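You operate a simulated robot arm through the tools that you are given. There is no shell and no other tool. Be economical: measure what you need, move in short steps, check, and stop when the job is done.

You run a simulated robot arm. Do the job below in one go: nothing can be reset, and whatever is moved stays where it is left.

TASK
Set the orange kettlebell by the white log card and stand it on the mat.
Fine: clear the rep counter, then click it up to three.

The check looks at the end state, three seconds after you hand in, the way a careful person would. Anything else that was tipped, shoved, dropped, spilled or broken makes it a failure.

THE ROBOT
A 6-joint arm with a two-finger parallel gripper, fixed in place. Base frame: the origin is at the foot of the arm, x ahead of it, y to its left, z up; the work surface is at about z = 0.85. Units: m, degrees, N and s.
With the tool pointing down near the work surface it reaches from about 0.36 to 0.76 m from the base axis. Its first joint turns from -66.0 to 66.0 degrees. Payload 2.45 kg.
Tool frame: the origin (TCP) lies between the finger pads and is the grasp point; the fingertips stand 0.024 m ahead of it; z points along the fingers, y is the line along which they close. The gripper opens to 0.068 m. The fingers are 0.017 m wide and 0.01 m thick; the gripper's body (0.04 by 0.07 m) begins 0.041 m behind the TCP.
Orientation is that of the tool frame in the base frame, as a unit quaternion [x, y, z, w]. With the fingers straight down and closing along the base's y, the tool's x points along the base's -x, its y along +y and its z along -z.

THE INTERFACE
- The arm moves only by the tool apply_moves. Its argument "commands" is one flat list of numbers, 7 for each row, row after row: the shift along the tool's x, y, z in m, then the turn, a rotation vector about the tool's x, y, z in degrees, then the gripper command, from -1 (shut) to 1 (fully open), values between in proportion. In form: [x, y, z, rx, ry, rz, hand, x, y, z, rx, ry, rz, hand, ...]. A call has 1 to 12 rows; each row is the pose to reach, as a shift and turn from the pose commanded when the call began, along the tool's axes at that moment. Rows are played at 5 a second. More than 0.05 m and 8.6 degrees between two rows, or a gripper value outside its range, and nothing of the call is played. A pose out of reach is approached as far as the arm can. The call stops where the force on the tool passes 40 N (or 10 N more than at its start, if that is more) or the arm is blocked; 0.2 s more then pass. Each finger travels about 0.108 m/s and halts on what it meets, pressing with about 28 N; the grip force reading is that of the motor and also rises with nothing between the fingers. The clock runs only during rows and for 0.2 s after the last one: add rows that repeat a pose to give the fingers time. The reply holds the time, the measured pose of the TCP, the force on the tool along the base axes, the opening and the grip force, in the units named above and with some noise, with the torque about the TCP (base axes, N m) and any sound that the robot's microphone picked up.
- Cameras (640 x 400 px; columns grow to the right, rows downward): "scene" is fixed at [0.1668, 0.4148, 1.4516]; the picture's right is [-0.78, -0.62, 0.00], its down [-0.40, 0.50, -0.76] and it looks along [0.48, -0.60, -0.65] (base axes); focal length 264 px, centre (320, 200). "wrist" rides on the gripper at [0.084, 0.011, -0.075] in the tool frame; the picture's right is [-0.13, 0.99, 0.00], its down [-0.60, -0.08, -0.79] and it looks along [-0.79, -0.10, 0.61] (tool axes); focal length 251 px, centre (320, 200). There is no depth. A picture from a camera that has moved, and an enlarged one, comes with that camera's place and axes in the base frame and with its lens. The place of the scene camera against the robot may be out by one fixed shift of up to 0.012 m in any direction.
- grab_frame(camera): a new picture of that camera. The clock stands still meanwhile.
- zoom(camera, box): a new picture of the part [left, top, right, bottom] of that camera's present view, enlarged. The clock stands still meanwhile.
- sign_off(): hands the job in; it is judged then, once.

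Go step by step. Nothing tells you positions but the pictures and the camera data: compare them with the known pose of the tool, close in by small moves and look again before you grip or let go. The budget is 120 turns and 84 pictures, counting those below and the enlarged ones. Unless the task says otherwise, let go and move clear before handing in, and close with one line.

The tools are called after "Request:" as a command line: name --argument value ..., lists and objects as JSON in quotes. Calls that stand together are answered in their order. apply_moves: Moves the arm, as the interface text tells. Its arguments: {"type":"object","properties":{"commands":{"type":"array"}},"required":["commands"]} The other tools are called the same way: grab_frame (camera) takes a picture; zoom (camera, box) takes an enlarged picture of a part of a camera's view; sign_off () hands the job in.

At the start:

```text
time_s: 0.0
tool_pos: [0.4964, 0.0771, 1.2331]
ee_rot: [0.0, 1.0, 0.0, 0.0]
contact_force: [1.1, 0.3, -0.1]
torque: [-0.01, 0.01, -0.01]
opening: 0.0677
gripper_force: 0.1
```

scene: 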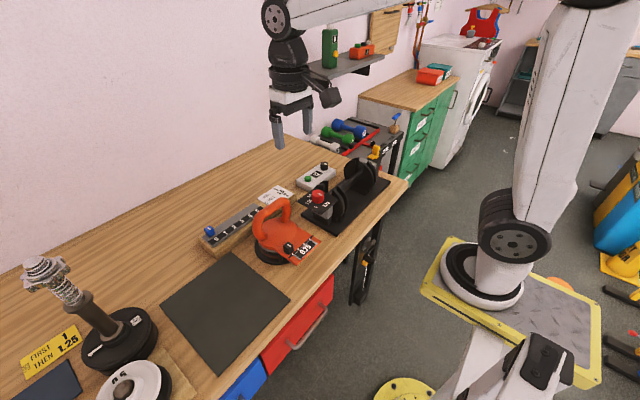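
wrist: 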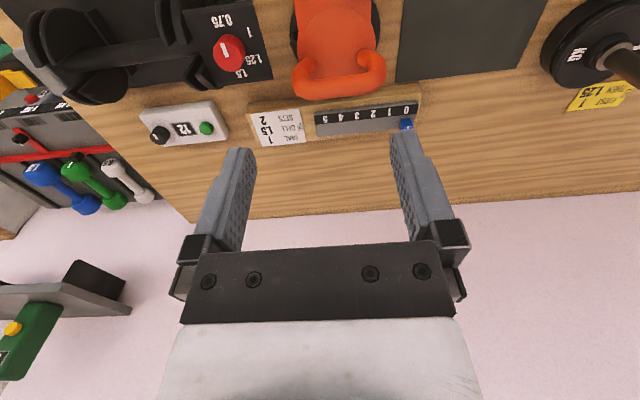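

I see an orange kettlebell, a slider board, a counter box with a "12" display, a dumbbell cradle, and a black mat. I'll zoom in to find the log card and the counter's buttons.

Request:
zoom --camera "scene" --box '[190, 140, 350, 270]'

Request:
zoom --camera "wrist" --box '[120, 0, 440, 200]'

Request:
zoom --camera "scene" --box '[0, 240, 320, 400]'

```text
3.08 times, centred on (270, 205) of scene
camera zoom: at [0.1668, 0.4148, 1.4516], right [-0.78, -0.62, 0.0], down [-0.4, 0.5, -0.76], along [0.48, -0.6, -0.65], focal length 812 px, centre (474, 185)
```

zoom: 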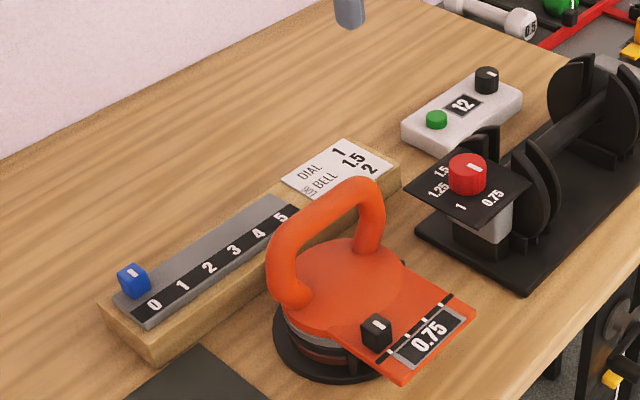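

```text
2.00 times, centred on (280, 100) of wrist
camera zoom: at [0.4141, 0.089, 1.3084], right [0.13, 0.99, 0.0], down [0.6, -0.08, 0.79], along [0.79, -0.1, -0.61], focal length 503 px, centre (400, 400)
```

zoom: 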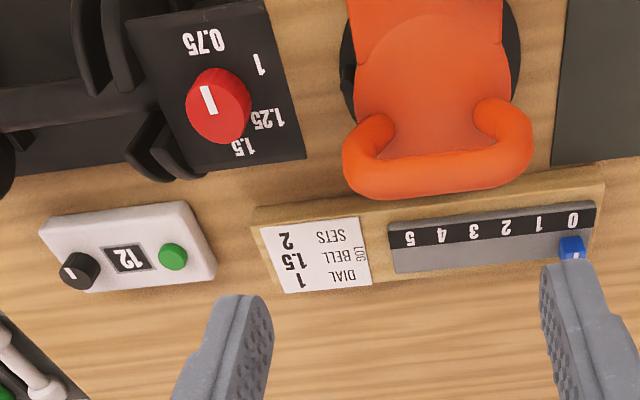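

```text
2.00 times, centred on (160, 320) of scene
camera zoom: at [0.1668, 0.4148, 1.4516], right [-0.78, -0.62, 0.0], down [-0.4, 0.5, -0.76], along [0.48, -0.6, -0.65], focal length 528 px, centre (640, -40)
```

zoom: 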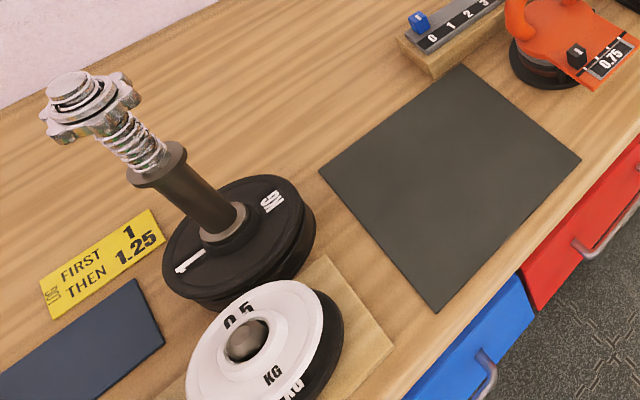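

The white log card reads "DIAL 1 / BELL 1.5 / SETS 2", so the kettlebell's selector should be at 1.5. The rep counter is the white box at about (0.69, -0.22) showing 12. I'll go above it for a closer look.

Request:
apply_moves --commands '[-0.012, -0.04, 0.022, 0, 0, 0, 1, -0.024, -0.08, 0.044, 0, 0, 0, 1, -0.036, -0.12, 0.066, 0, 0, 0, 1, -0.048, -0.16, 0.088, 0, 0, 0, 1, -0.06, -0.2, 0.11, 0, 0, 0, 1, -0.072, -0.24, 0.132, 0, 0, 0, 1, -0.084, -0.277, 0.153, 0, 0, 0, 1]'

Request:
grab_frame --camera "wrist"

Request:
zoom --camera "scene" --box '[280, 150, 350, 200]'

```text
time_s: 1.6
tool_pos: [0.5811, -0.2019, 1.0812]
ee_rot: [-0.001, 1.0, 0.0, 0.0]
contact_force: [-0.4, 0.4, 0.3]
torque: [0.03, -0.01, 0.0]
opening: 0.0681
gripper_force: 0.1
```

```text
78 pictures are left
camera wrist: at [0.4975, -0.1888, 1.1555], right [0.13, 0.99, 0.0], down [0.6, -0.08, 0.79], along [0.79, -0.1, -0.61], focal length 251 px, centre (320, 200)
```

wrist: 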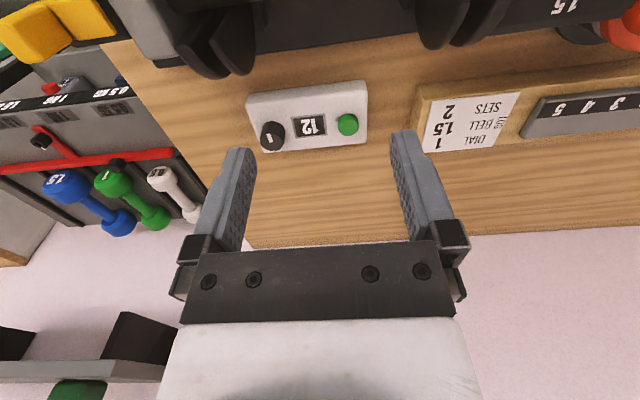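

```text
8.00 times, centred on (315, 175) of scene
camera zoom: at [0.1668, 0.4148, 1.4516], right [-0.78, -0.62, 0.0], down [-0.4, 0.5, -0.76], along [0.48, -0.6, -0.65], focal length 2110 px, centre (360, 400)
```

zoom: 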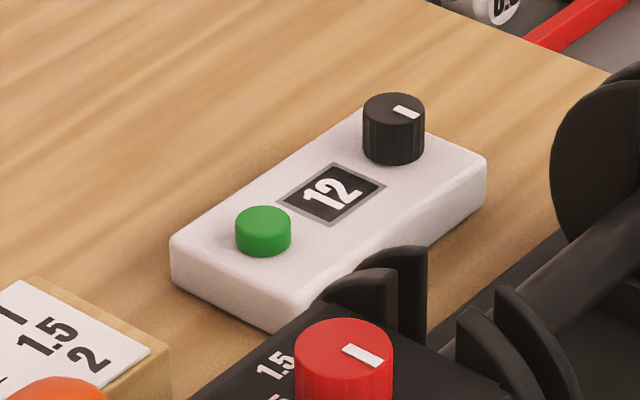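

The counter has a green click button at about (0.698, -0.178, 0.88) and a black pointer knob at about (0.70, -0.276), which is probably the reset. I'll hover over the knob to refine its position.

Request:
apply_moves --commands '[-0.028, -0.018, 0.025, 0, 0, 0, 1, -0.056, -0.037, 0.05, 0, 0, 0, 1, -0.086, -0.055, 0.078, 0, 0, 0, 1, -0.118, -0.074, 0.105, 0, 0, 0, 1]'

Request:
grab_frame --camera "wrist"

Request:
zoom --camera "scene" --box '[270, 110, 366, 170]'

```text
time_s: 2.6
tool_pos: [0.698, -0.2739, 0.9767]
ee_rot: [0.0, 1.0, 0.001, 0.0]
contact_force: [-0.3, -0.5, -0.7]
torque: [0.0, 0.01, 0.01]
opening: 0.0683
gripper_force: 0.1
```

```text
76 pictures are left
camera wrist: at [0.6155, -0.2619, 1.0515], right [0.13, 0.99, 0.0], down [0.6, -0.08, 0.79], along [0.79, -0.1, -0.61], focal length 251 px, centre (320, 200)
```

wrist: 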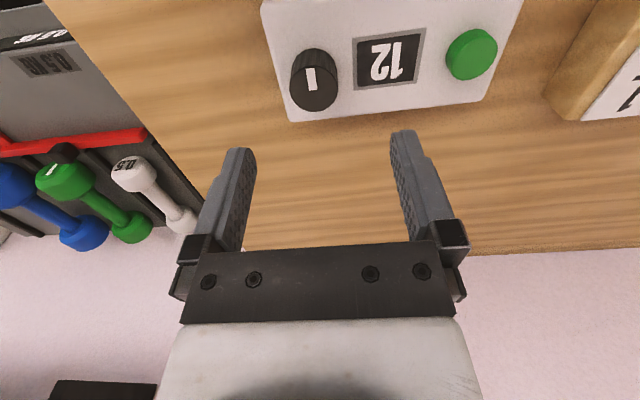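

```text
6.67 times, centred on (318, 140) of scene
camera zoom: at [0.1668, 0.4148, 1.4516], right [-0.78, -0.62, 0.0], down [-0.4, 0.5, -0.76], along [0.48, -0.6, -0.65], focal length 1758 px, centre (333, 600)
```

zoom: 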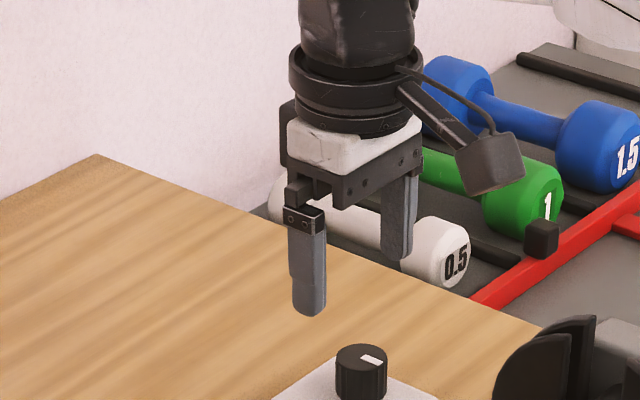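

Zooming on the knob for its exact centre.

Request:
zoom --camera "wrist" --box '[250, 0, 410, 130]'

```text
3.08 times, centred on (330, 65) of wrist
camera zoom: at [0.6155, -0.2619, 1.0515], right [0.13, 0.99, 0.0], down [0.6, -0.08, 0.79], along [0.79, -0.1, -0.61], focal length 774 px, centre (289, 615)
```

zoom: 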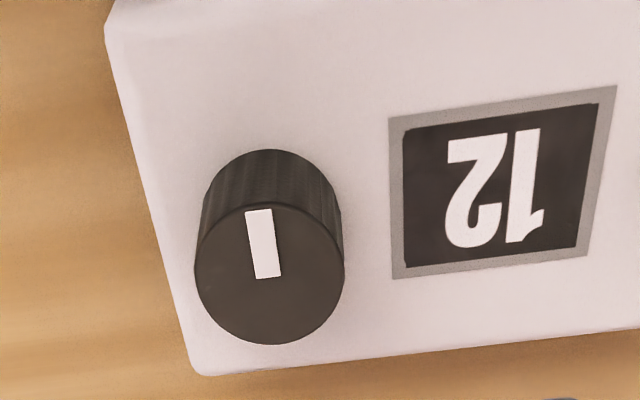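

The knob top is centred at about (0.698, -0.276, 0.90) and is roughly 30 mm across. I'll descend around it and grip.

Request:
apply_moves --commands '[0, -0.002, 0.035, 0, 0, 0, 1, 0, -0.002, 0.055, 0, 0, 0, 1, 0, -0.002, 0.071, 0, 0, 0, 1, 0, -0.002, 0.071, 0, 0, 0, -1, 0, -0.002, 0.071, 0, 0, 0, -1, 0, -0.002, 0.071, 0, 0, 0, -1]'

Request:
grab_frame --camera "wrist"

```text
time_s: 4.0
tool_pos: [0.6995, -0.2773, 0.9059]
ee_rot: [0.001, 1.0, -0.001, 0.001]
contact_force: [3.5, -11.3, -6.4]
torque: [0.27, -0.82, 0.04]
opening: 0.0295
gripper_force: 44.1
```

```text
73 pictures are left
camera wrist: at [0.6164, -0.2653, 0.9799], right [0.13, 0.99, 0.0], down [0.6, -0.08, 0.79], along [0.79, -0.1, -0.61], focal length 251 px, centre (320, 200)
```

wrist: 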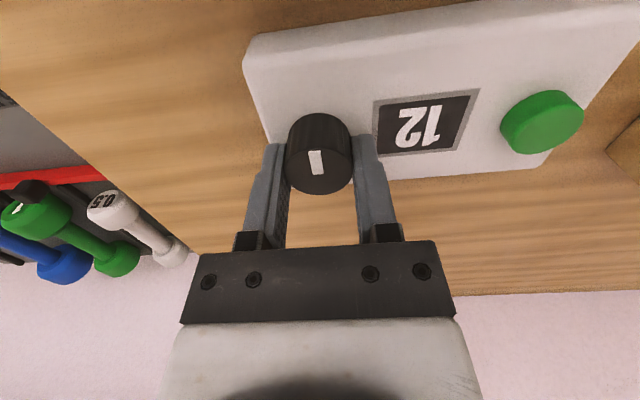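

The knob is held. I'll turn it clockwise seen from above, with a tiny lateral correction for the side force, and watch the display.

Request:
apply_moves --commands '[0, -0.001, 0, 0, 0, 8, -1, 0, -0.001, 0, 0, 0, 16, -1, 0, -0.001, 0, 0, 0, 24, -1, 0, -0.001, 0, 0, 0, 32, -1, 0, -0.001, 0, 0, 0, 40, -1]'

Request:
grab_frame --camera "wrist"

```text
time_s: 5.2
tool_pos: [0.6983, -0.2812, 0.9053]
ee_rot: [0.345, 0.939, -0.001, 0.0]
contact_force: [3.8, -26.7, -4.7]
torque: [0.46, 0.21, 0.09]
opening: 0.0293
gripper_force: 43.9
```

```text
72 pictures are left
camera wrist: at [0.6424, -0.2162, 0.9798], right [0.74, 0.67, 0.0], down [0.41, -0.45, 0.79], along [0.53, -0.59, -0.61], focal length 251 px, centre (320, 200)
```

wrist: 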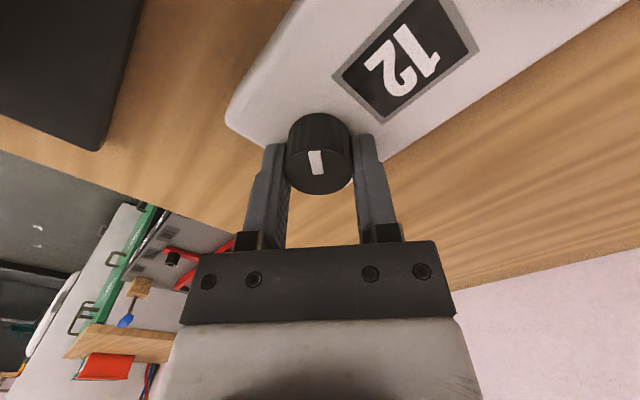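

The knob follows the fingers and the display still reads 12. The side load grew, so I'll shift back +y about 3 mm first, then turn further.

Request:
apply_moves --commands '[0.0019, 0.0023, 0, 0, 0, 0, -1]'

```text
time_s: 5.6
tool_pos: [0.6962, -0.2805, 0.9064]
ee_rot: [0.345, 0.938, -0.002, 0.0]
contact_force: [-7.9, -28.3, -1.9]
torque: [-0.55, -1.11, 0.04]
opening: 0.0293
gripper_force: 43.6
```

The load along the closing axis got worse with +y, so the correction goes the other way.

Request:
apply_moves --commands '[0, -0.004, 0, 0, 0, 0, -1]'

```text
time_s: 6.0
tool_pos: [0.6963, -0.2793, 0.9052]
ee_rot: [0.343, 0.939, -0.001, 0.001]
contact_force: [8.0, -23.8, -2.0]
torque: [0.18, 0.57, 0.05]
opening: 0.0299
gripper_force: 42.9
```

That reduced it. I'll ease further along the force direction.

Request:
apply_moves --commands '[-0.004, -0.003, 0, 0, 0, 0, -1]'

```text
time_s: 6.4
tool_pos: [0.696, -0.2795, 0.9058]
ee_rot: [0.341, 0.94, 0.001, -0.003]
contact_force: [-19.2, 5.3, 13.6]
torque: [-0.52, -0.06, 0.02]
opening: 0.0293
gripper_force: 44.0
```

I've bracketed the neutral point. I'll move back half of that and keep turning.

Request:
apply_moves --commands '[0.0018, -0.0015, 0, 0, 0, 0, -1, 0.0018, -0.0015, 0, 0, 0, 8, -1, 0.0018, -0.0015, 0, 0, 0, 16, -1, 0.0018, -0.0015, 0, 0, 0, 24, -1, 0.0018, -0.0015, 0, 0, 0, 32, -1]'

Request:
grab_frame --camera "wrist"

```text
time_s: 7.6
tool_pos: [0.6963, -0.28, 0.9056]
ee_rot: [0.587, 0.809, 0.002, 0.0]
contact_force: [-5.1, 23.9, 11.5]
torque: [-0.38, -0.12, 0.0]
opening: 0.0297
gripper_force: 43.5
```

```text
71 pictures are left
camera wrist: at [0.6814, -0.1953, 0.98], right [0.98, 0.18, 0.0], down [0.11, -0.6, 0.79], along [0.15, -0.78, -0.61], focal length 251 px, centre (320, 200)
```

wrist: 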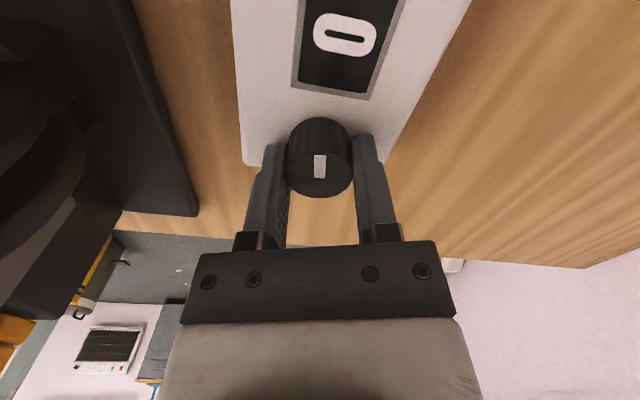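

The display now shows 0. I'll open, lift straight up, and see whether the knob springs back.

Request:
apply_moves --commands '[0, 0, 0, 0, 0, 0, 0.2, 0, 0, 0, 0, 0, 0, 0.2, 0, 0, -0.04, 0, 0, 0, 0.2, 0, 0, -0.08, 0, 0, 0, 0.2, 0, 0, -0.08, 0, 0, -8, 0.2, 0, 0, -0.08, 0, 0, -16, 0, 0, 0, -0.08, 0, 0, -24, -0.5, 0, 0, -0.08, 0, 0, -32, -1, 0, 0, -0.08, 0, 0, -40, -1, 0, 0, -0.08, 0, 0, -48, -1, 0, 0, -0.08, 0, 0, -56, -1, 0, 0, -0.08, 0, 0, -64, -1]'

Request:
zoom --camera "scene" --box '[280, 150, 350, 200]'

Request:
grab_frame --camera "wrist"

```text
time_s: 10.2
tool_pos: [0.6957, -0.2823, 0.9854]
ee_rot: [0.069, 0.998, 0.0, 0.001]
contact_force: [0.2, -0.3, -0.1]
torque: [0.01, 0.02, 0.01]
opening: 0.0001
gripper_force: 23.7
```

```text
8.00 times, centred on (315, 175) of scene
camera zoom: at [0.1668, 0.4148, 1.4516], right [-0.78, -0.62, 0.0], down [-0.4, 0.5, -0.76], along [0.48, -0.6, -0.65], focal length 2110 px, centre (360, 400)
```

zoom: 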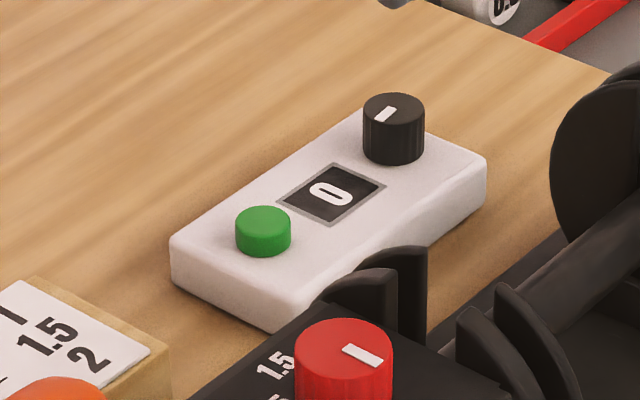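

```text
69 pictures are left
camera wrist: at [0.615, -0.2585, 1.0594], right [0.26, 0.96, 0.0], down [0.59, -0.16, 0.79], along [0.77, -0.21, -0.61], focal length 251 px, centre (320, 200)
```

wrist: 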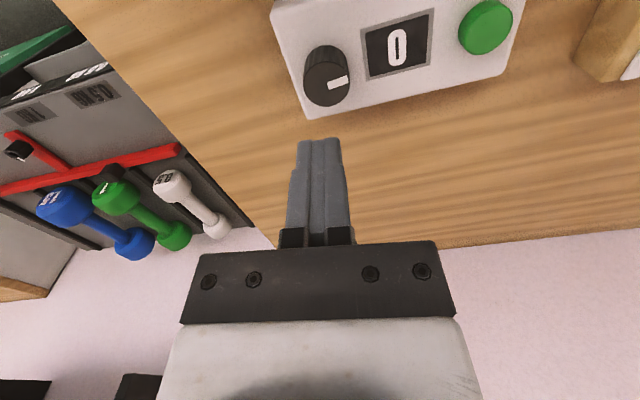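

The counter reads 0, the knob stayed turned, and the box hasn't moved. With the fingers shut, I'll go above the green button at about (0.697, -0.177).

Request:
apply_moves --commands '[0.0044, 0.035, 0, 0, 0, -4, -1, 0.0088, 0.07, 0, 0, 0, -7.9, -1, 0.0132, 0.1045, 0.01, 0, 0, -7.9, -1, 0.0132, 0.1045, 0.05, 0, 0, -7.9, -1]'

Request:
grab_frame --camera "wrist"

Request:
zoom --camera "scene" --box '[270, 130, 350, 200]'

```text
time_s: 11.2
tool_pos: [0.6971, -0.1754, 0.9347]
ee_rot: [0.0, 1.0, 0.0, 0.001]
contact_force: [-0.5, 0.1, 0.3]
torque: [0.03, 0.05, -0.02]
opening: 0.0
gripper_force: 23.2
```

```text
68 pictures are left
camera wrist: at [0.6137, -0.1637, 1.0094], right [0.13, 0.99, 0.0], down [0.6, -0.08, 0.79], along [0.79, -0.1, -0.61], focal length 251 px, centre (320, 200)
```

wrist: 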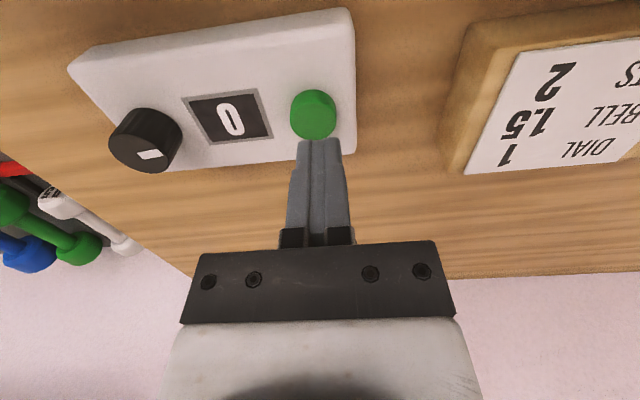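

```text
5.71 times, centred on (310, 165) of scene
camera zoom: at [0.1668, 0.4148, 1.4516], right [-0.78, -0.62, 0.0], down [-0.4, 0.5, -0.76], along [0.48, -0.6, -0.65], focal length 1507 px, centre (377, 400)
```

zoom: 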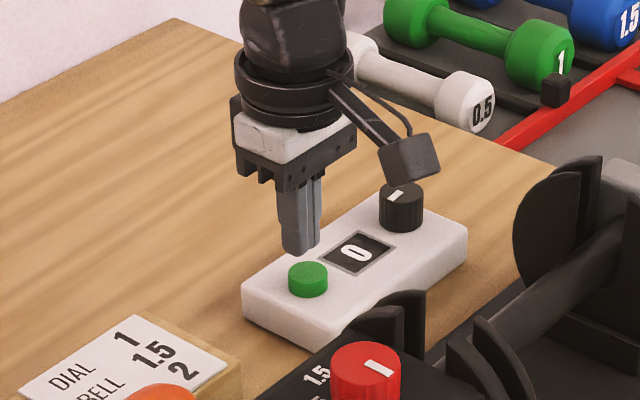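

The fingertips are just above the button. I'll press down in small steps and listen for a click.

Request:
apply_moves --commands '[0, -0.001, 0.02, 0, 0, 0, -1, 0, -0.001, 0.025, 0, 0, 0, -1, 0, -0.001, 0.028, 0, 0, 0, -1, 0, -0.001, 0.03, 0, 0, 0, -1, 0, -0.001, 0.032, 0, 0, 0, -1]'

Request:
zoom --camera "wrist" --box '[180, 50, 400, 200]'

```text
time_s: 12.4
tool_pos: [0.6988, -0.1781, 0.9069]
ee_rot: [0.001, 1.0, -0.001, 0.003]
contact_force: [-9.9, 4.7, 29.5]
torque: [0.08, 0.36, -0.04]
opening: 0.0
gripper_force: 23.4
heard: click
```

```text
2.67 times, centred on (290, 125) of wrist
camera zoom: at [0.6144, -0.1652, 0.9801], right [0.13, 0.99, 0.0], down [0.6, -0.08, 0.8], along [0.79, -0.1, -0.6], focal length 670 px, centre (400, 400)
```

zoom: 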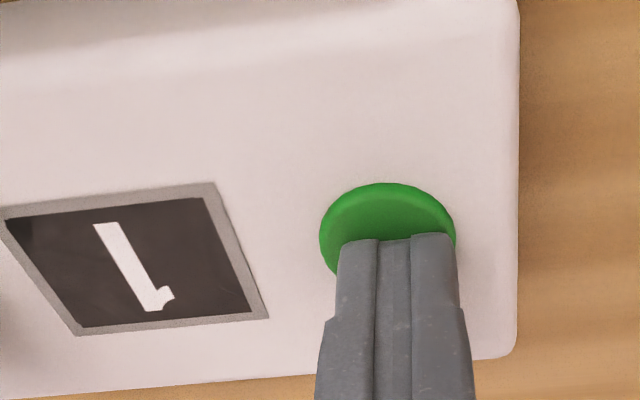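

One click, and the display reads 1. I'll release, then do one press at a time.

Request:
apply_moves --commands '[0, 0, -0.006, 0, 0, 0, -1, 0, 0, -0.014, 0, 0, 0, -1, 0, 0, -0.014, 0, 0, 0, -1, 0, 0, -0.007, 0, 0, 0, -1, 0, 0, -0.004, 0, 0, 0, -1, 0, 0, -0.002, 0, 0, 0, -1, 0, 0, 0, 0, 0, 0, -1]'

Request:
zoom --camera "wrist" --box '[180, 50, 400, 200]'

```text
time_s: 14.0
tool_pos: [0.6974, -0.1784, 0.9057]
ee_rot: [0.0, 1.0, -0.002, 0.003]
contact_force: [-13.7, 1.5, 31.1]
torque: [0.06, 0.38, -0.01]
opening: 0.0001
gripper_force: 24.0
heard: click
```

```text
2.67 times, centred on (290, 125) of wrist
camera zoom: at [0.6142, -0.1656, 0.9798], right [0.13, 0.99, 0.0], down [0.6, -0.08, 0.8], along [0.79, -0.1, -0.61], focal length 670 px, centre (400, 400)
```

zoom: 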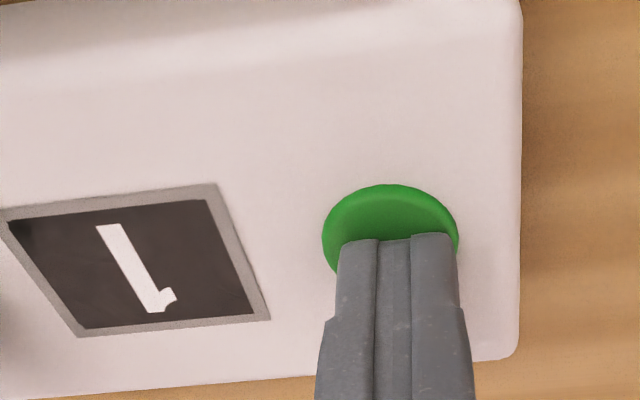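

I heard a click but the display still shows 1. I'll lift clear and look again.

Request:
apply_moves --commands '[0, 0, -0.01, 0, 0, 0, -1, 0, 0, -0.03, 0, 0, 0, -1]'

Request:
zoom --camera "wrist" --box '[80, 0, 400, 200]'

Request:
zoom --camera "scene" --box '[280, 150, 350, 200]'

```text
time_s: 14.6
tool_pos: [0.6959, -0.1773, 0.9295]
ee_rot: [0.0, 1.0, 0.001, -0.001]
contact_force: [-0.6, 0.3, 1.3]
torque: [-0.01, 0.01, 0.01]
opening: 0.0
gripper_force: 23.4
```

```text
2.00 times, centred on (240, 100) of wrist
camera zoom: at [0.6135, -0.1651, 1.0057], right [0.13, 0.99, 0.0], down [0.61, -0.08, 0.79], along [0.78, -0.1, -0.61], focal length 503 px, centre (480, 400)
```

zoom: 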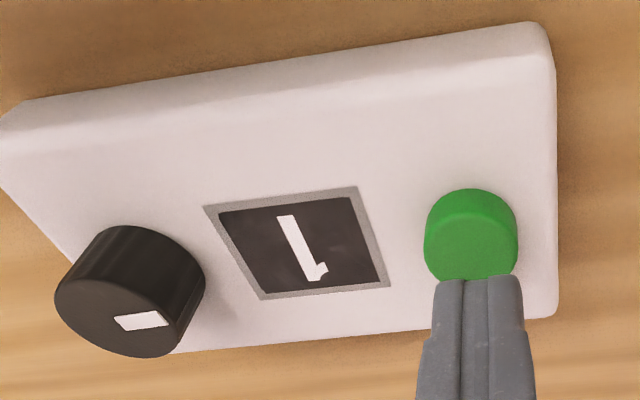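

```text
8.00 times, centred on (315, 175) of scene
camera zoom: at [0.1668, 0.4148, 1.4516], right [-0.78, -0.62, 0.0], down [-0.4, 0.5, -0.76], along [0.48, -0.6, -0.65], focal length 2110 px, centre (360, 400)
```

zoom: 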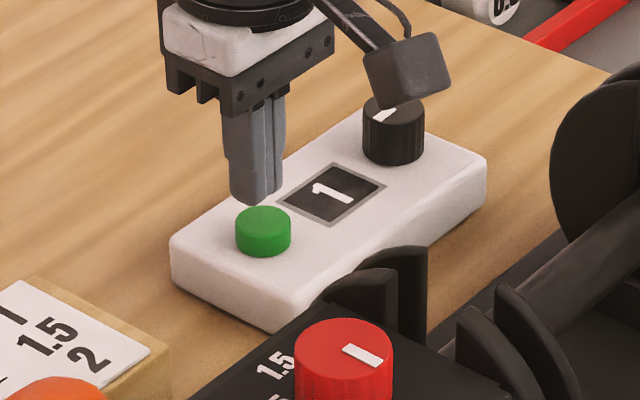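

Still 1, so that second press was not counted. I'll press again from a full release and check.

Request:
apply_moves --commands '[0, 0, 0.02, 0, 0, 0, -1, 0, 0, 0.024, 0, 0, 0, -1, 0, 0, 0.026, 0, 0, 0, -1, 0, 0, 0.028, 0, 0, 0, -1, 0, 0, 0.03, 0, 0, 0, -1, 0, 0, 0.03, 0, 0, 0, -1]'

Request:
zoom --camera "wrist" --box '[180, 50, 400, 200]'

```text
time_s: 16.0
tool_pos: [0.6968, -0.178, 0.9056]
ee_rot: [0.001, 1.0, -0.001, 0.003]
contact_force: [-10.2, 2.3, 31.1]
torque: [0.03, 0.37, -0.02]
opening: 0.0001
gripper_force: 24.0
heard: click
```

```text
2.67 times, centred on (290, 125) of wrist
camera zoom: at [0.6145, -0.1653, 0.9798], right [0.13, 0.99, 0.0], down [0.6, -0.08, 0.8], along [0.79, -0.1, -0.6], focal length 670 px, centre (400, 400)
```

zoom: 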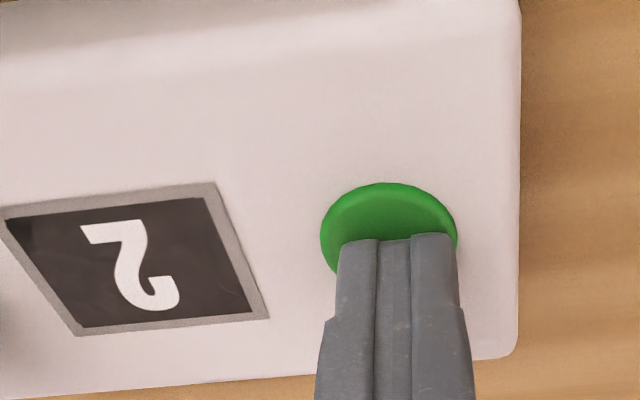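

It reads 2. I'll lift fully clear, then press once more.

Request:
apply_moves --commands '[0, 0, -0.01, 0, 0, 0, -1, 0, 0, -0.03, 0, 0, 0, -1, 0, 0, -0.03, 0, 0, 0, -1, 0, 0, -0.03, 0, 0, 0, -1]'

Request:
apply_moves --commands '[0, 0, 0.02, 0, 0, 0, -1, 0, 0, 0.024, 0, 0, 0, -1, 0, 0, 0.026, 0, 0, 0, -1, 0, 0, 0.028, 0, 0, 0, -1, 0, 0, 0.03, 0, 0, 0, -1, 0, 0, 0.03, 0, 0, 0, -1]'

Request:
zoom --camera "wrist" --box '[180, 50, 400, 200]'

```text
time_s: 17.0
tool_pos: [0.6967, -0.1776, 0.9324]
ee_rot: [0.002, 1.0, 0.0, -0.001]
contact_force: [0.2, -0.2, -0.1]
torque: [-0.01, -0.01, 0.01]
opening: 0.0
gripper_force: 24.1
```

```text
time_s: 18.4
tool_pos: [0.6988, -0.179, 0.905]
ee_rot: [0.001, 1.0, -0.001, 0.002]
contact_force: [-12.8, 0.4, 31.0]
torque: [-0.05, 0.35, -0.02]
opening: 0.0002
gripper_force: 23.5
heard: click
```

```text
2.67 times, centred on (290, 125) of wrist
camera zoom: at [0.6139, -0.1658, 0.9798], right [0.13, 0.99, 0.0], down [0.6, -0.08, 0.8], along [0.79, -0.11, -0.6], focal length 670 px, centre (400, 400)
```

zoom: 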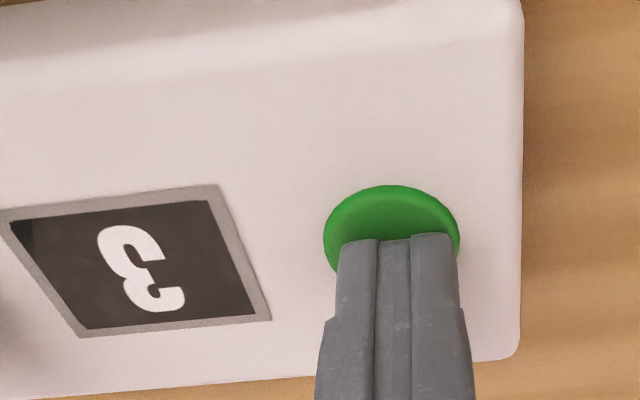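

The rep counter reads 3. I'll lift well clear and go look closely at the kettlebell's selector from the robot side.

Request:
apply_moves --commands '[0, 0, -0.03, 0, 0, 0, -1, 0, 0, -0.075, 0, 0, 0, -1, 0, 0, -0.12, 0, 0, 0, -1, 0, 0, -0.165, 0, 0, 0, -1, 0, 0, -0.21, 0, 0, 0, -1, 0.03, 0.035, -0.21, 0, 0, 0, -1, 0.06, 0.07, -0.21, 0, 0, 0, 0, 0.09, 0.105, -0.21, 0, 0, 0, 1, 0.12, 0.14, -0.21, 0, 0, 0, 1, 0.15, 0.175, -0.21, 0, 0, 0, 1]'

Request:
apply_moves --commands '[0.03, 0.025, 0, 0, 0, 0, 1, 0.06, 0.05, 0, 0, 0, 0, 1, 0.09, 0.075, 0, 0, 0, 0, 1, 0.12, 0.1, 0.01, 0, 0, 0, 1, 0.147, 0.13, 0.02, 0, 0, 0, 1]'

Request:
grab_frame --camera "wrist"

Request:
grab_frame --camera "scene"

```text
time_s: 20.6
tool_pos: [0.5474, -0.0017, 1.1141]
ee_rot: [0.001, 1.0, 0.0, 0.001]
contact_force: [-0.3, 0.3, -1.1]
torque: [0.03, 0.0, -0.03]
opening: 0.0681
gripper_force: 0.0
```

```text
time_s: 21.8
tool_pos: [0.4019, 0.1265, 1.0925]
ee_rot: [0.002, 1.0, -0.001, 0.001]
contact_force: [-0.3, 0.0, 0.0]
torque: [-0.02, 0.0, -0.02]
opening: 0.0678
gripper_force: 0.0
```

```text
60 pictures are left
camera wrist: at [0.3178, 0.139, 1.1674], right [0.13, 0.99, 0.0], down [0.6, -0.08, 0.79], along [0.79, -0.1, -0.61], focal length 251 px, centre (320, 200)
```

wrist: 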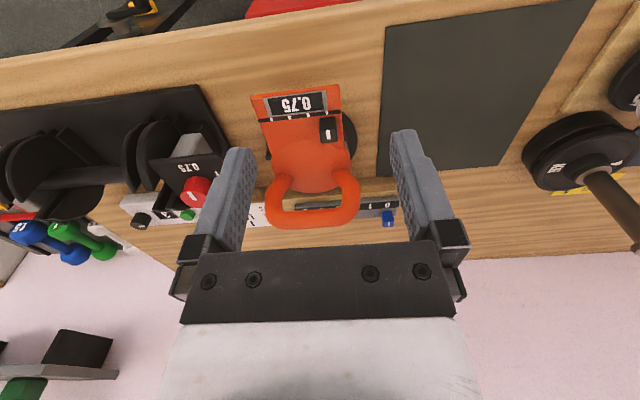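

```text
59 pictures are left
```

scene: 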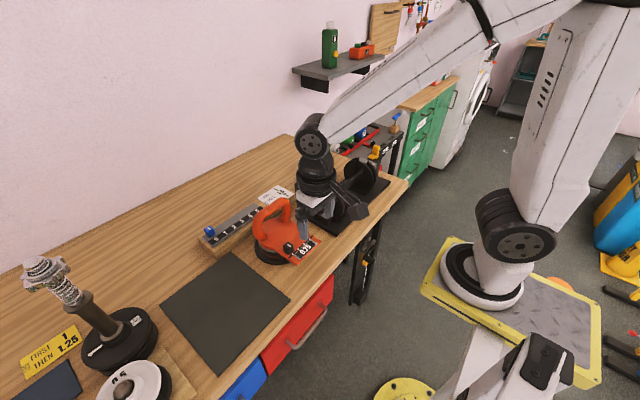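

Request:
zoom --camera "wrist" --box '[230, 70, 390, 235]'

Request:
zoom --camera "scene" --box '[240, 190, 330, 275]'

```text
2.42 times, centred on (310, 152) of wrist
camera zoom: at [0.3178, 0.139, 1.1674], right [0.13, 0.99, 0.0], down [0.6, -0.08, 0.79], along [0.79, -0.1, -0.61], focal length 610 px, centre (344, 315)
```

zoom: 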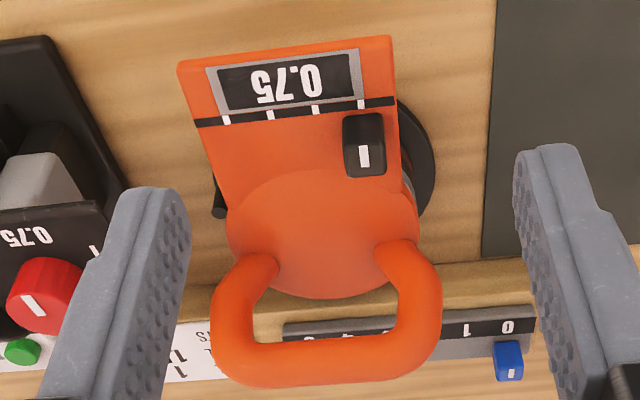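

```text
4.71 times, centred on (285, 232) of scene
camera zoom: at [0.1668, 0.4148, 1.4516], right [-0.78, -0.62, 0.0], down [-0.4, 0.5, -0.76], along [0.48, -0.6, -0.65], focal length 1241 px, centre (485, 47)
```

zoom: 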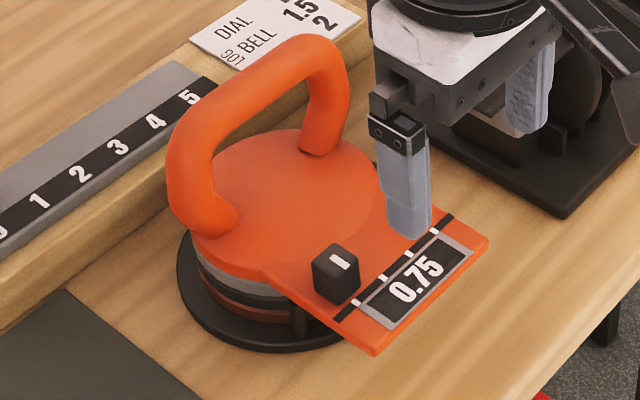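

The kettlebell's slider has four ticks (0.75, 1, 1.25, 1.5) about 21 mm apart. It is now at 0.75, with the knob top at about (0.493, 0.126, 0.942), and 1.5 is about 63 mm towards -y. I'll hover above the knob to verify.

Request:
apply_moves --commands '[-0.03, 0, 0.03, 0, 0, 0, 0.3, -0.06, 0, 0.06, 0, 0, 0, 0.3, -0.089, 0, 0.09, 0, 0, 0, 0.3, -0.089, 0, 0.115, 0, 0, 0, 0.3]'

Request:
grab_frame --camera "wrist"

Request:
zoom --camera "scene" --box '[240, 190, 330, 275]'

```text
time_s: 22.8
tool_pos: [0.4894, 0.1272, 0.9774]
ee_rot: [0.001, 1.0, 0.0, 0.001]
contact_force: [0.0, -0.2, -1.0]
torque: [-0.01, 0.03, 0.0]
opening: 0.0441
gripper_force: 0.1
```

```text
56 pictures are left
camera wrist: at [0.4063, 0.1399, 1.052], right [0.13, 0.99, 0.0], down [0.6, -0.08, 0.79], along [0.79, -0.1, -0.61], focal length 251 px, centre (320, 200)
```

wrist: 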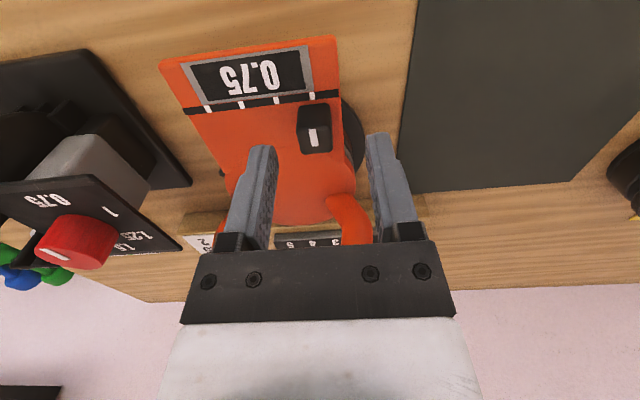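

```text
4.71 times, centred on (285, 232) of scene
camera zoom: at [0.1668, 0.4148, 1.4516], right [-0.78, -0.62, 0.0], down [-0.4, 0.5, -0.76], along [0.48, -0.6, -0.65], focal length 1241 px, centre (485, 47)
```

zoom: 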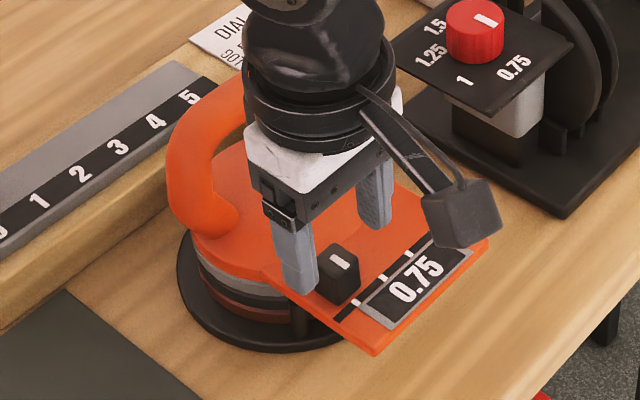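

The knob centre is confirmed at (0.493, 0.125). I'll descend and grip it.

Request:
apply_moves --commands '[-0.003, -0.002, 0.014, 0, 0, 0, 0.3, -0.003, -0.002, 0.026, 0, 0, 0, 0.3, -0.003, -0.002, 0.026, 0, 0, 0, -0.7, -0.003, -0.002, 0.026, 0, 0, 0, -0.7, -0.003, -0.002, 0.026, 0, 0, 0, -0.7]'

Request:
grab_frame --camera "wrist"

```text
time_s: 24.0
tool_pos: [0.4916, 0.1238, 0.9509]
ee_rot: [0.001, 1.0, 0.0, -0.001]
contact_force: [0.8, -0.2, 0.6]
torque: [-0.02, 0.09, -0.12]
opening: 0.019
gripper_force: 28.1
```

```text
54 pictures are left
camera wrist: at [0.409, 0.1372, 1.0258], right [0.13, 0.99, 0.0], down [0.6, -0.08, 0.79], along [0.79, -0.1, -0.61], focal length 251 px, centre (320, 200)
```

wrist: 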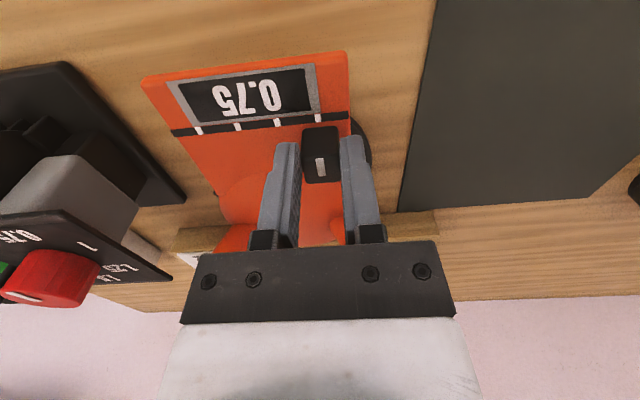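

It's gripped with no disturbing force. I'll slide slowly towards -y by one tick and check that the bell stays put.

Request:
apply_moves --commands '[0, -0.005, 0, 0, 0, 0, -0.7, 0, -0.01, 0, 0, 0, 0, -0.7, 0, -0.015, 0, 0, 0, 0, -0.7, 0, -0.021, 0, 0, 0, 0, -0.7]'

Request:
grab_frame --camera "wrist"

```text
time_s: 25.0
tool_pos: [0.4908, 0.1035, 0.9517]
ee_rot: [0.001, 1.0, 0.0, 0.0]
contact_force: [0.0, 0.1, 0.6]
torque: [0.01, 0.25, 0.05]
opening: 0.0188
gripper_force: 28.1
```

```text
53 pictures are left
camera wrist: at [0.4094, 0.1164, 1.0263], right [0.13, 0.99, 0.0], down [0.6, -0.08, 0.79], along [0.79, -0.1, -0.61], focal length 251 px, centre (320, 200)
```

wrist: 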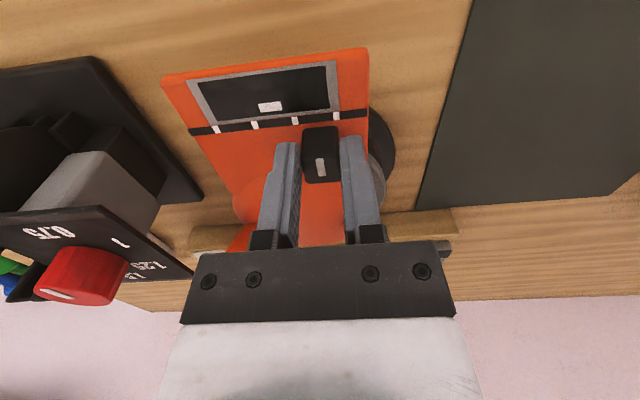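

The bell drifted along by about half, and the slider is now between ticks with a blank display. I'll go much slower so the bell's friction can hold it.

Request:
apply_moves --commands '[0, -0.001, 0, 0, 0, 0, -0.7, 0, -0.002, 0, 0, 0, 0, -0.7, 0, -0.003, 0, 0, 0, 0, -0.7, 0, -0.004, 0, 0, 0, 0, -0.7, 0, -0.005, 0, 0, 0, 0, -0.7, 0, -0.006, 0, 0, 0, 0, -0.7, 0, -0.007, 0, 0, 0, 0, -0.7, 0, -0.008, 0, 0, 0, 0, -0.7, 0, -0.009, 0, 0, 0, 0, -0.7, 0, -0.01, 0, 0, 0, 0, -0.7, 0, -0.011, 0, 0, 0, 0, -0.7, 0, -0.012, 0, 0, 0, 0, -0.7]'

Request:
grab_frame --camera "wrist"

Request:
zoom --camera "scene" --box '[240, 190, 330, 275]'

```text
time_s: 27.6
tool_pos: [0.4923, 0.0936, 0.9524]
ee_rot: [0.001, 1.0, 0.0, 0.0]
contact_force: [0.4, 0.0, 0.1]
torque: [-0.01, 0.22, -0.07]
opening: 0.0188
gripper_force: 28.1
```

```text
52 pictures are left
camera wrist: at [0.4098, 0.1047, 1.0263], right [0.13, 0.99, 0.0], down [0.6, -0.08, 0.79], along [0.79, -0.1, -0.61], focal length 251 px, centre (320, 200)
```

wrist: 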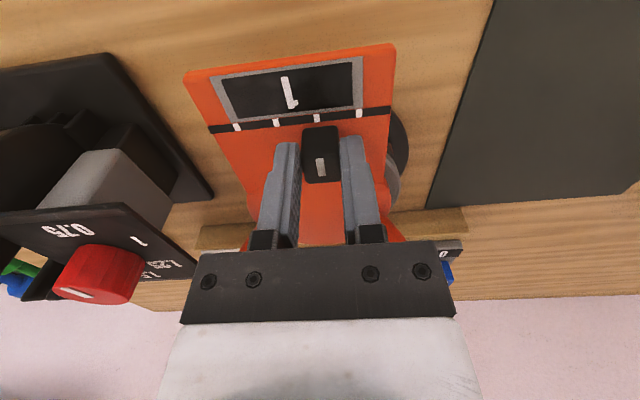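

```text
4.71 times, centred on (285, 232) of scene
camera zoom: at [0.1669, 0.4148, 1.4515], right [-0.78, -0.62, 0.0], down [-0.4, 0.5, -0.76], along [0.48, -0.6, -0.65], focal length 1241 px, centre (485, 47)
```

zoom: 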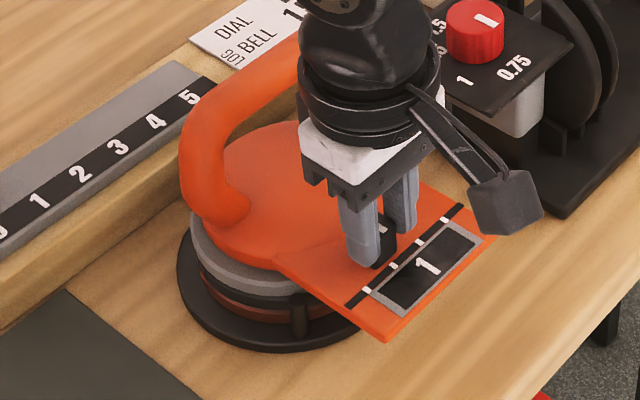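

Only the orange shell and its white plate shifted, by about 10 mm. The black dock and the lower plates stayed. The display now reads 1, and the slow slide moved the slider without dragging the bell, so I'll continue at that rate.

Request:
apply_moves --commands '[0, -0.001, 0, 0, 0, 0, -0.7, 0, -0.002, 0, 0, 0, 0, -0.7, 0, -0.003, 0, 0, 0, 0, -0.7, 0, -0.004, 0, 0, 0, 0, -0.7, 0, -0.005, 0, 0, 0, 0, -0.7, 0, -0.006, 0, 0, 0, 0, -0.7, 0, -0.007, 0, 0, 0, 0, -0.7, 0, -0.008, 0, 0, 0, 0, -0.7, 0, -0.009, 0, 0, 0, 0, -0.7, 0, -0.01, 0, 0, 0, 0, -0.7, 0, -0.011, 0, 0, 0, 0, -0.7, 0, -0.012, 0, 0, 0, 0, -0.7]'

Request:
grab_frame --camera "wrist"

Request:
zoom --camera "scene" --box '[240, 190, 330, 275]'

```text
time_s: 30.2
tool_pos: [0.4931, 0.0801, 0.9522]
ee_rot: [0.001, 1.0, 0.0, 0.001]
contact_force: [1.2, 1.2, 0.5]
torque: [0.01, -0.08, 0.06]
opening: 0.0191
gripper_force: 27.3
```

```text
50 pictures are left
camera wrist: at [0.4095, 0.0929, 1.0264], right [0.13, 0.99, 0.0], down [0.6, -0.08, 0.79], along [0.79, -0.1, -0.61], focal length 251 px, centre (320, 200)
```

wrist: 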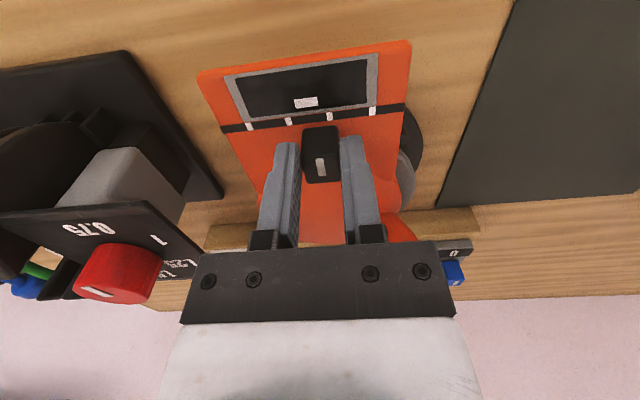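

```text
4.71 times, centred on (285, 232) of scene
camera zoom: at [0.1669, 0.4148, 1.4515], right [-0.78, -0.62, 0.0], down [-0.4, 0.5, -0.76], along [0.48, -0.6, -0.65], focal length 1241 px, centre (485, 47)
```

zoom: 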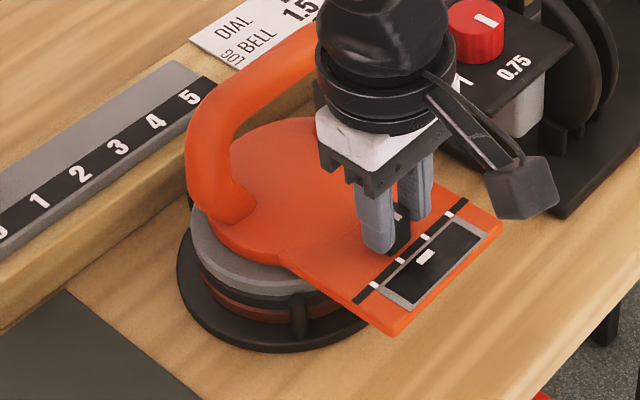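

The shell is creeping on its plate stack when the slider leaves a detent. I'll inspect the stack closely before going on.

Request:
zoom --camera "scene" --box '[262, 220, 318, 258]'

```text
10.53 times, centred on (290, 239) of scene
camera zoom: at [0.1669, 0.4148, 1.4515], right [-0.78, -0.62, 0.0], down [-0.4, 0.5, -0.76], along [0.48, -0.6, -0.65], focal length 2776 px, centre (636, -210)
```

zoom: 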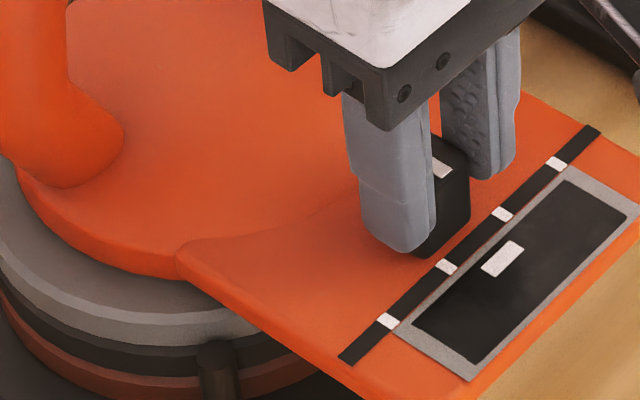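

The plates stay in the dock, held by posts, and only the shell has slid about 14 mm. I can re-centre it by the handle afterwards. I'll continue to 1.25.

Request:
apply_moves --commands '[0, -0.001, 0, 0, 0, 0, -0.7, 0, -0.002, 0, 0, 0, 0, -0.7, 0, -0.003, 0, 0, 0, 0, -0.7, 0, -0.004, 0, 0, 0, 0, -0.7, 0, -0.005, 0, 0, 0, 0, -0.7, 0, -0.006, 0, 0, 0, 0, -0.7, 0, -0.007, 0, 0, 0, 0, -0.7, 0, -0.008, 0, 0, 0, 0, -0.7, 0, -0.009, 0, 0, 0, 0, -0.7, 0, -0.01, 0, 0, 0, 0, -0.7, 0, -0.011, 0, 0, 0, 0, -0.7, 0, -0.012, 0, 0, 0, 0, -0.7]'

Request:
grab_frame --camera "wrist"

Request:
zoom --camera "scene" --box '[240, 190, 330, 275]'

```text
time_s: 32.8
tool_pos: [0.4926, 0.0682, 0.9521]
ee_rot: [0.001, 1.0, 0.0, 0.0]
contact_force: [0.9, -0.7, 0.4]
torque: [-0.03, -0.18, -0.05]
opening: 0.019
gripper_force: 27.6
```

```text
47 pictures are left
camera wrist: at [0.4092, 0.0808, 1.0263], right [0.13, 0.99, 0.0], down [0.6, -0.08, 0.79], along [0.79, -0.1, -0.61], focal length 251 px, centre (320, 200)
```

wrist: 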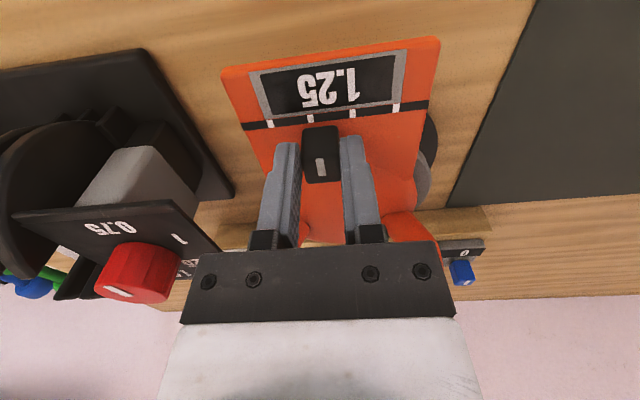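

```text
4.71 times, centred on (285, 232) of scene
camera zoom: at [0.1669, 0.4148, 1.4516], right [-0.78, -0.62, 0.0], down [-0.4, 0.5, -0.76], along [0.48, -0.6, -0.65], focal length 1241 px, centre (485, 47)
```

zoom: 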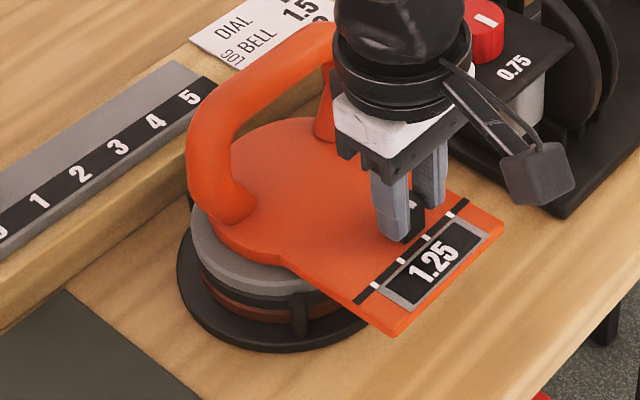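

It reads 1.25 and the shell barely moved. Next is the last tick, to 1.5.

Request:
apply_moves --commands '[0, -0.001, 0, 0, 0, 0, -0.7, 0, -0.002, 0, 0, 0, 0, -0.7, 0, -0.003, 0, 0, 0, 0, -0.7, 0, -0.004, 0, 0, 0, 0, -0.7, 0, -0.005, 0, 0, 0, 0, -0.7, 0, -0.006, 0, 0, 0, 0, -0.7, 0, -0.007, 0, 0, 0, 0, -0.7, 0, -0.008, 0, 0, 0, 0, -0.7, 0, -0.009, 0, 0, 0, 0, -0.7, 0, -0.01, 0, 0, 0, 0, -0.7, 0, -0.011, 0, 0, 0, 0, -0.7, 0, -0.012, 0, 0, 0, 0, -0.7]'

Request:
apply_moves --commands '[0, -0.001, 0, 0, 0, 0, -0.7, 0, -0.002, 0, 0, 0, 0, -0.7, 0, -0.003, 0, 0, 0, 0, -0.7, 0, -0.004, 0, 0, 0, 0, -0.7, 0, -0.005, 0, 0, 0, 0, -0.7, 0, -0.006, 0, 0, 0, 0, -0.7, 0, -0.007, 0, 0, 0, 0, -0.7, 0, -0.008, 0, 0, 0, 0, -0.7]'

Request:
grab_frame --camera "wrist"

Request:
zoom --camera "scene" --box '[240, 190, 330, 275]'

```text
time_s: 35.4
tool_pos: [0.4925, 0.056, 0.952]
ee_rot: [0.001, 1.0, 0.0, 0.001]
contact_force: [0.9, 1.0, 0.4]
torque: [-0.03, 0.0, 0.15]
opening: 0.0189
gripper_force: 28.2
```

```text
time_s: 37.2
tool_pos: [0.4918, 0.0474, 0.9518]
ee_rot: [0.001, 1.0, -0.001, 0.0]
contact_force: [-0.5, 0.9, -0.4]
torque: [-0.02, -0.11, 0.02]
opening: 0.0192
gripper_force: 28.0
```

```text
45 pictures are left
camera wrist: at [0.4094, 0.0605, 1.0263], right [0.13, 0.99, 0.0], down [0.6, -0.08, 0.79], along [0.79, -0.1, -0.61], focal length 251 px, centre (320, 200)
```

wrist: 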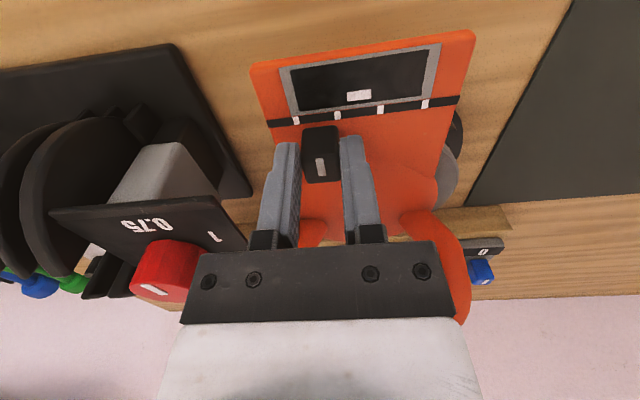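

```text
4.71 times, centred on (285, 232) of scene
camera zoom: at [0.1668, 0.4148, 1.4516], right [-0.78, -0.62, 0.0], down [-0.4, 0.5, -0.76], along [0.48, -0.6, -0.65], focal length 1241 px, centre (485, 47)
```

zoom: 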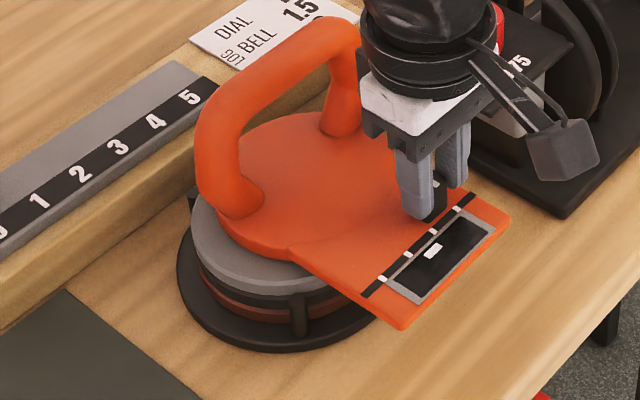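

About 9 mm remain to the last tick.

Request:
apply_moves --commands '[0, -0.001, 0, 0, 0, 0, -0.7, 0, -0.002, 0, 0, 0, 0, -0.7, 0, -0.003, 0, 0, 0, 0, -0.7, 0, -0.004, 0, 0, 0, 0, -0.7, 0, -0.005, 0, 0, 0, 0, -0.7, 0, -0.006, 0, 0, 0, 0, -0.7, 0, -0.007, 0, 0, 0, 0, -0.7, 0, -0.008, 0, 0, 0, 0, -0.7, 0, -0.009, 0, 0, 0, 0, -0.7]'

Request:
grab_frame --camera "wrist"

```text
time_s: 39.2
tool_pos: [0.4916, 0.0395, 0.9532]
ee_rot: [0.001, 1.0, -0.001, 0.0]
contact_force: [-1.1, -0.9, 0.1]
torque: [-0.04, -0.11, -0.02]
opening: 0.019
gripper_force: 27.7
```

```text
43 pictures are left
camera wrist: at [0.4095, 0.0517, 1.0261], right [0.13, 0.99, 0.0], down [0.6, -0.08, 0.79], along [0.79, -0.1, -0.61], focal length 251 px, centre (320, 200)
```

wrist: 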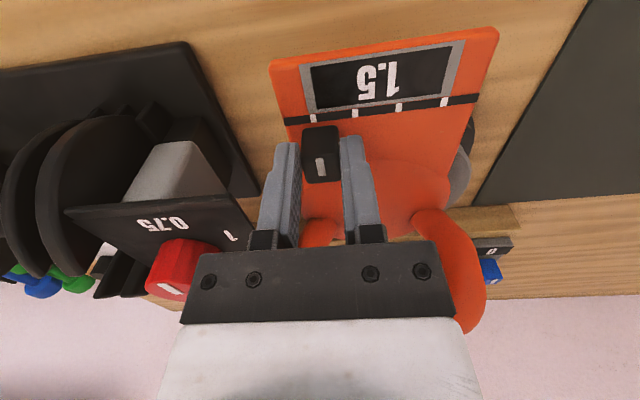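

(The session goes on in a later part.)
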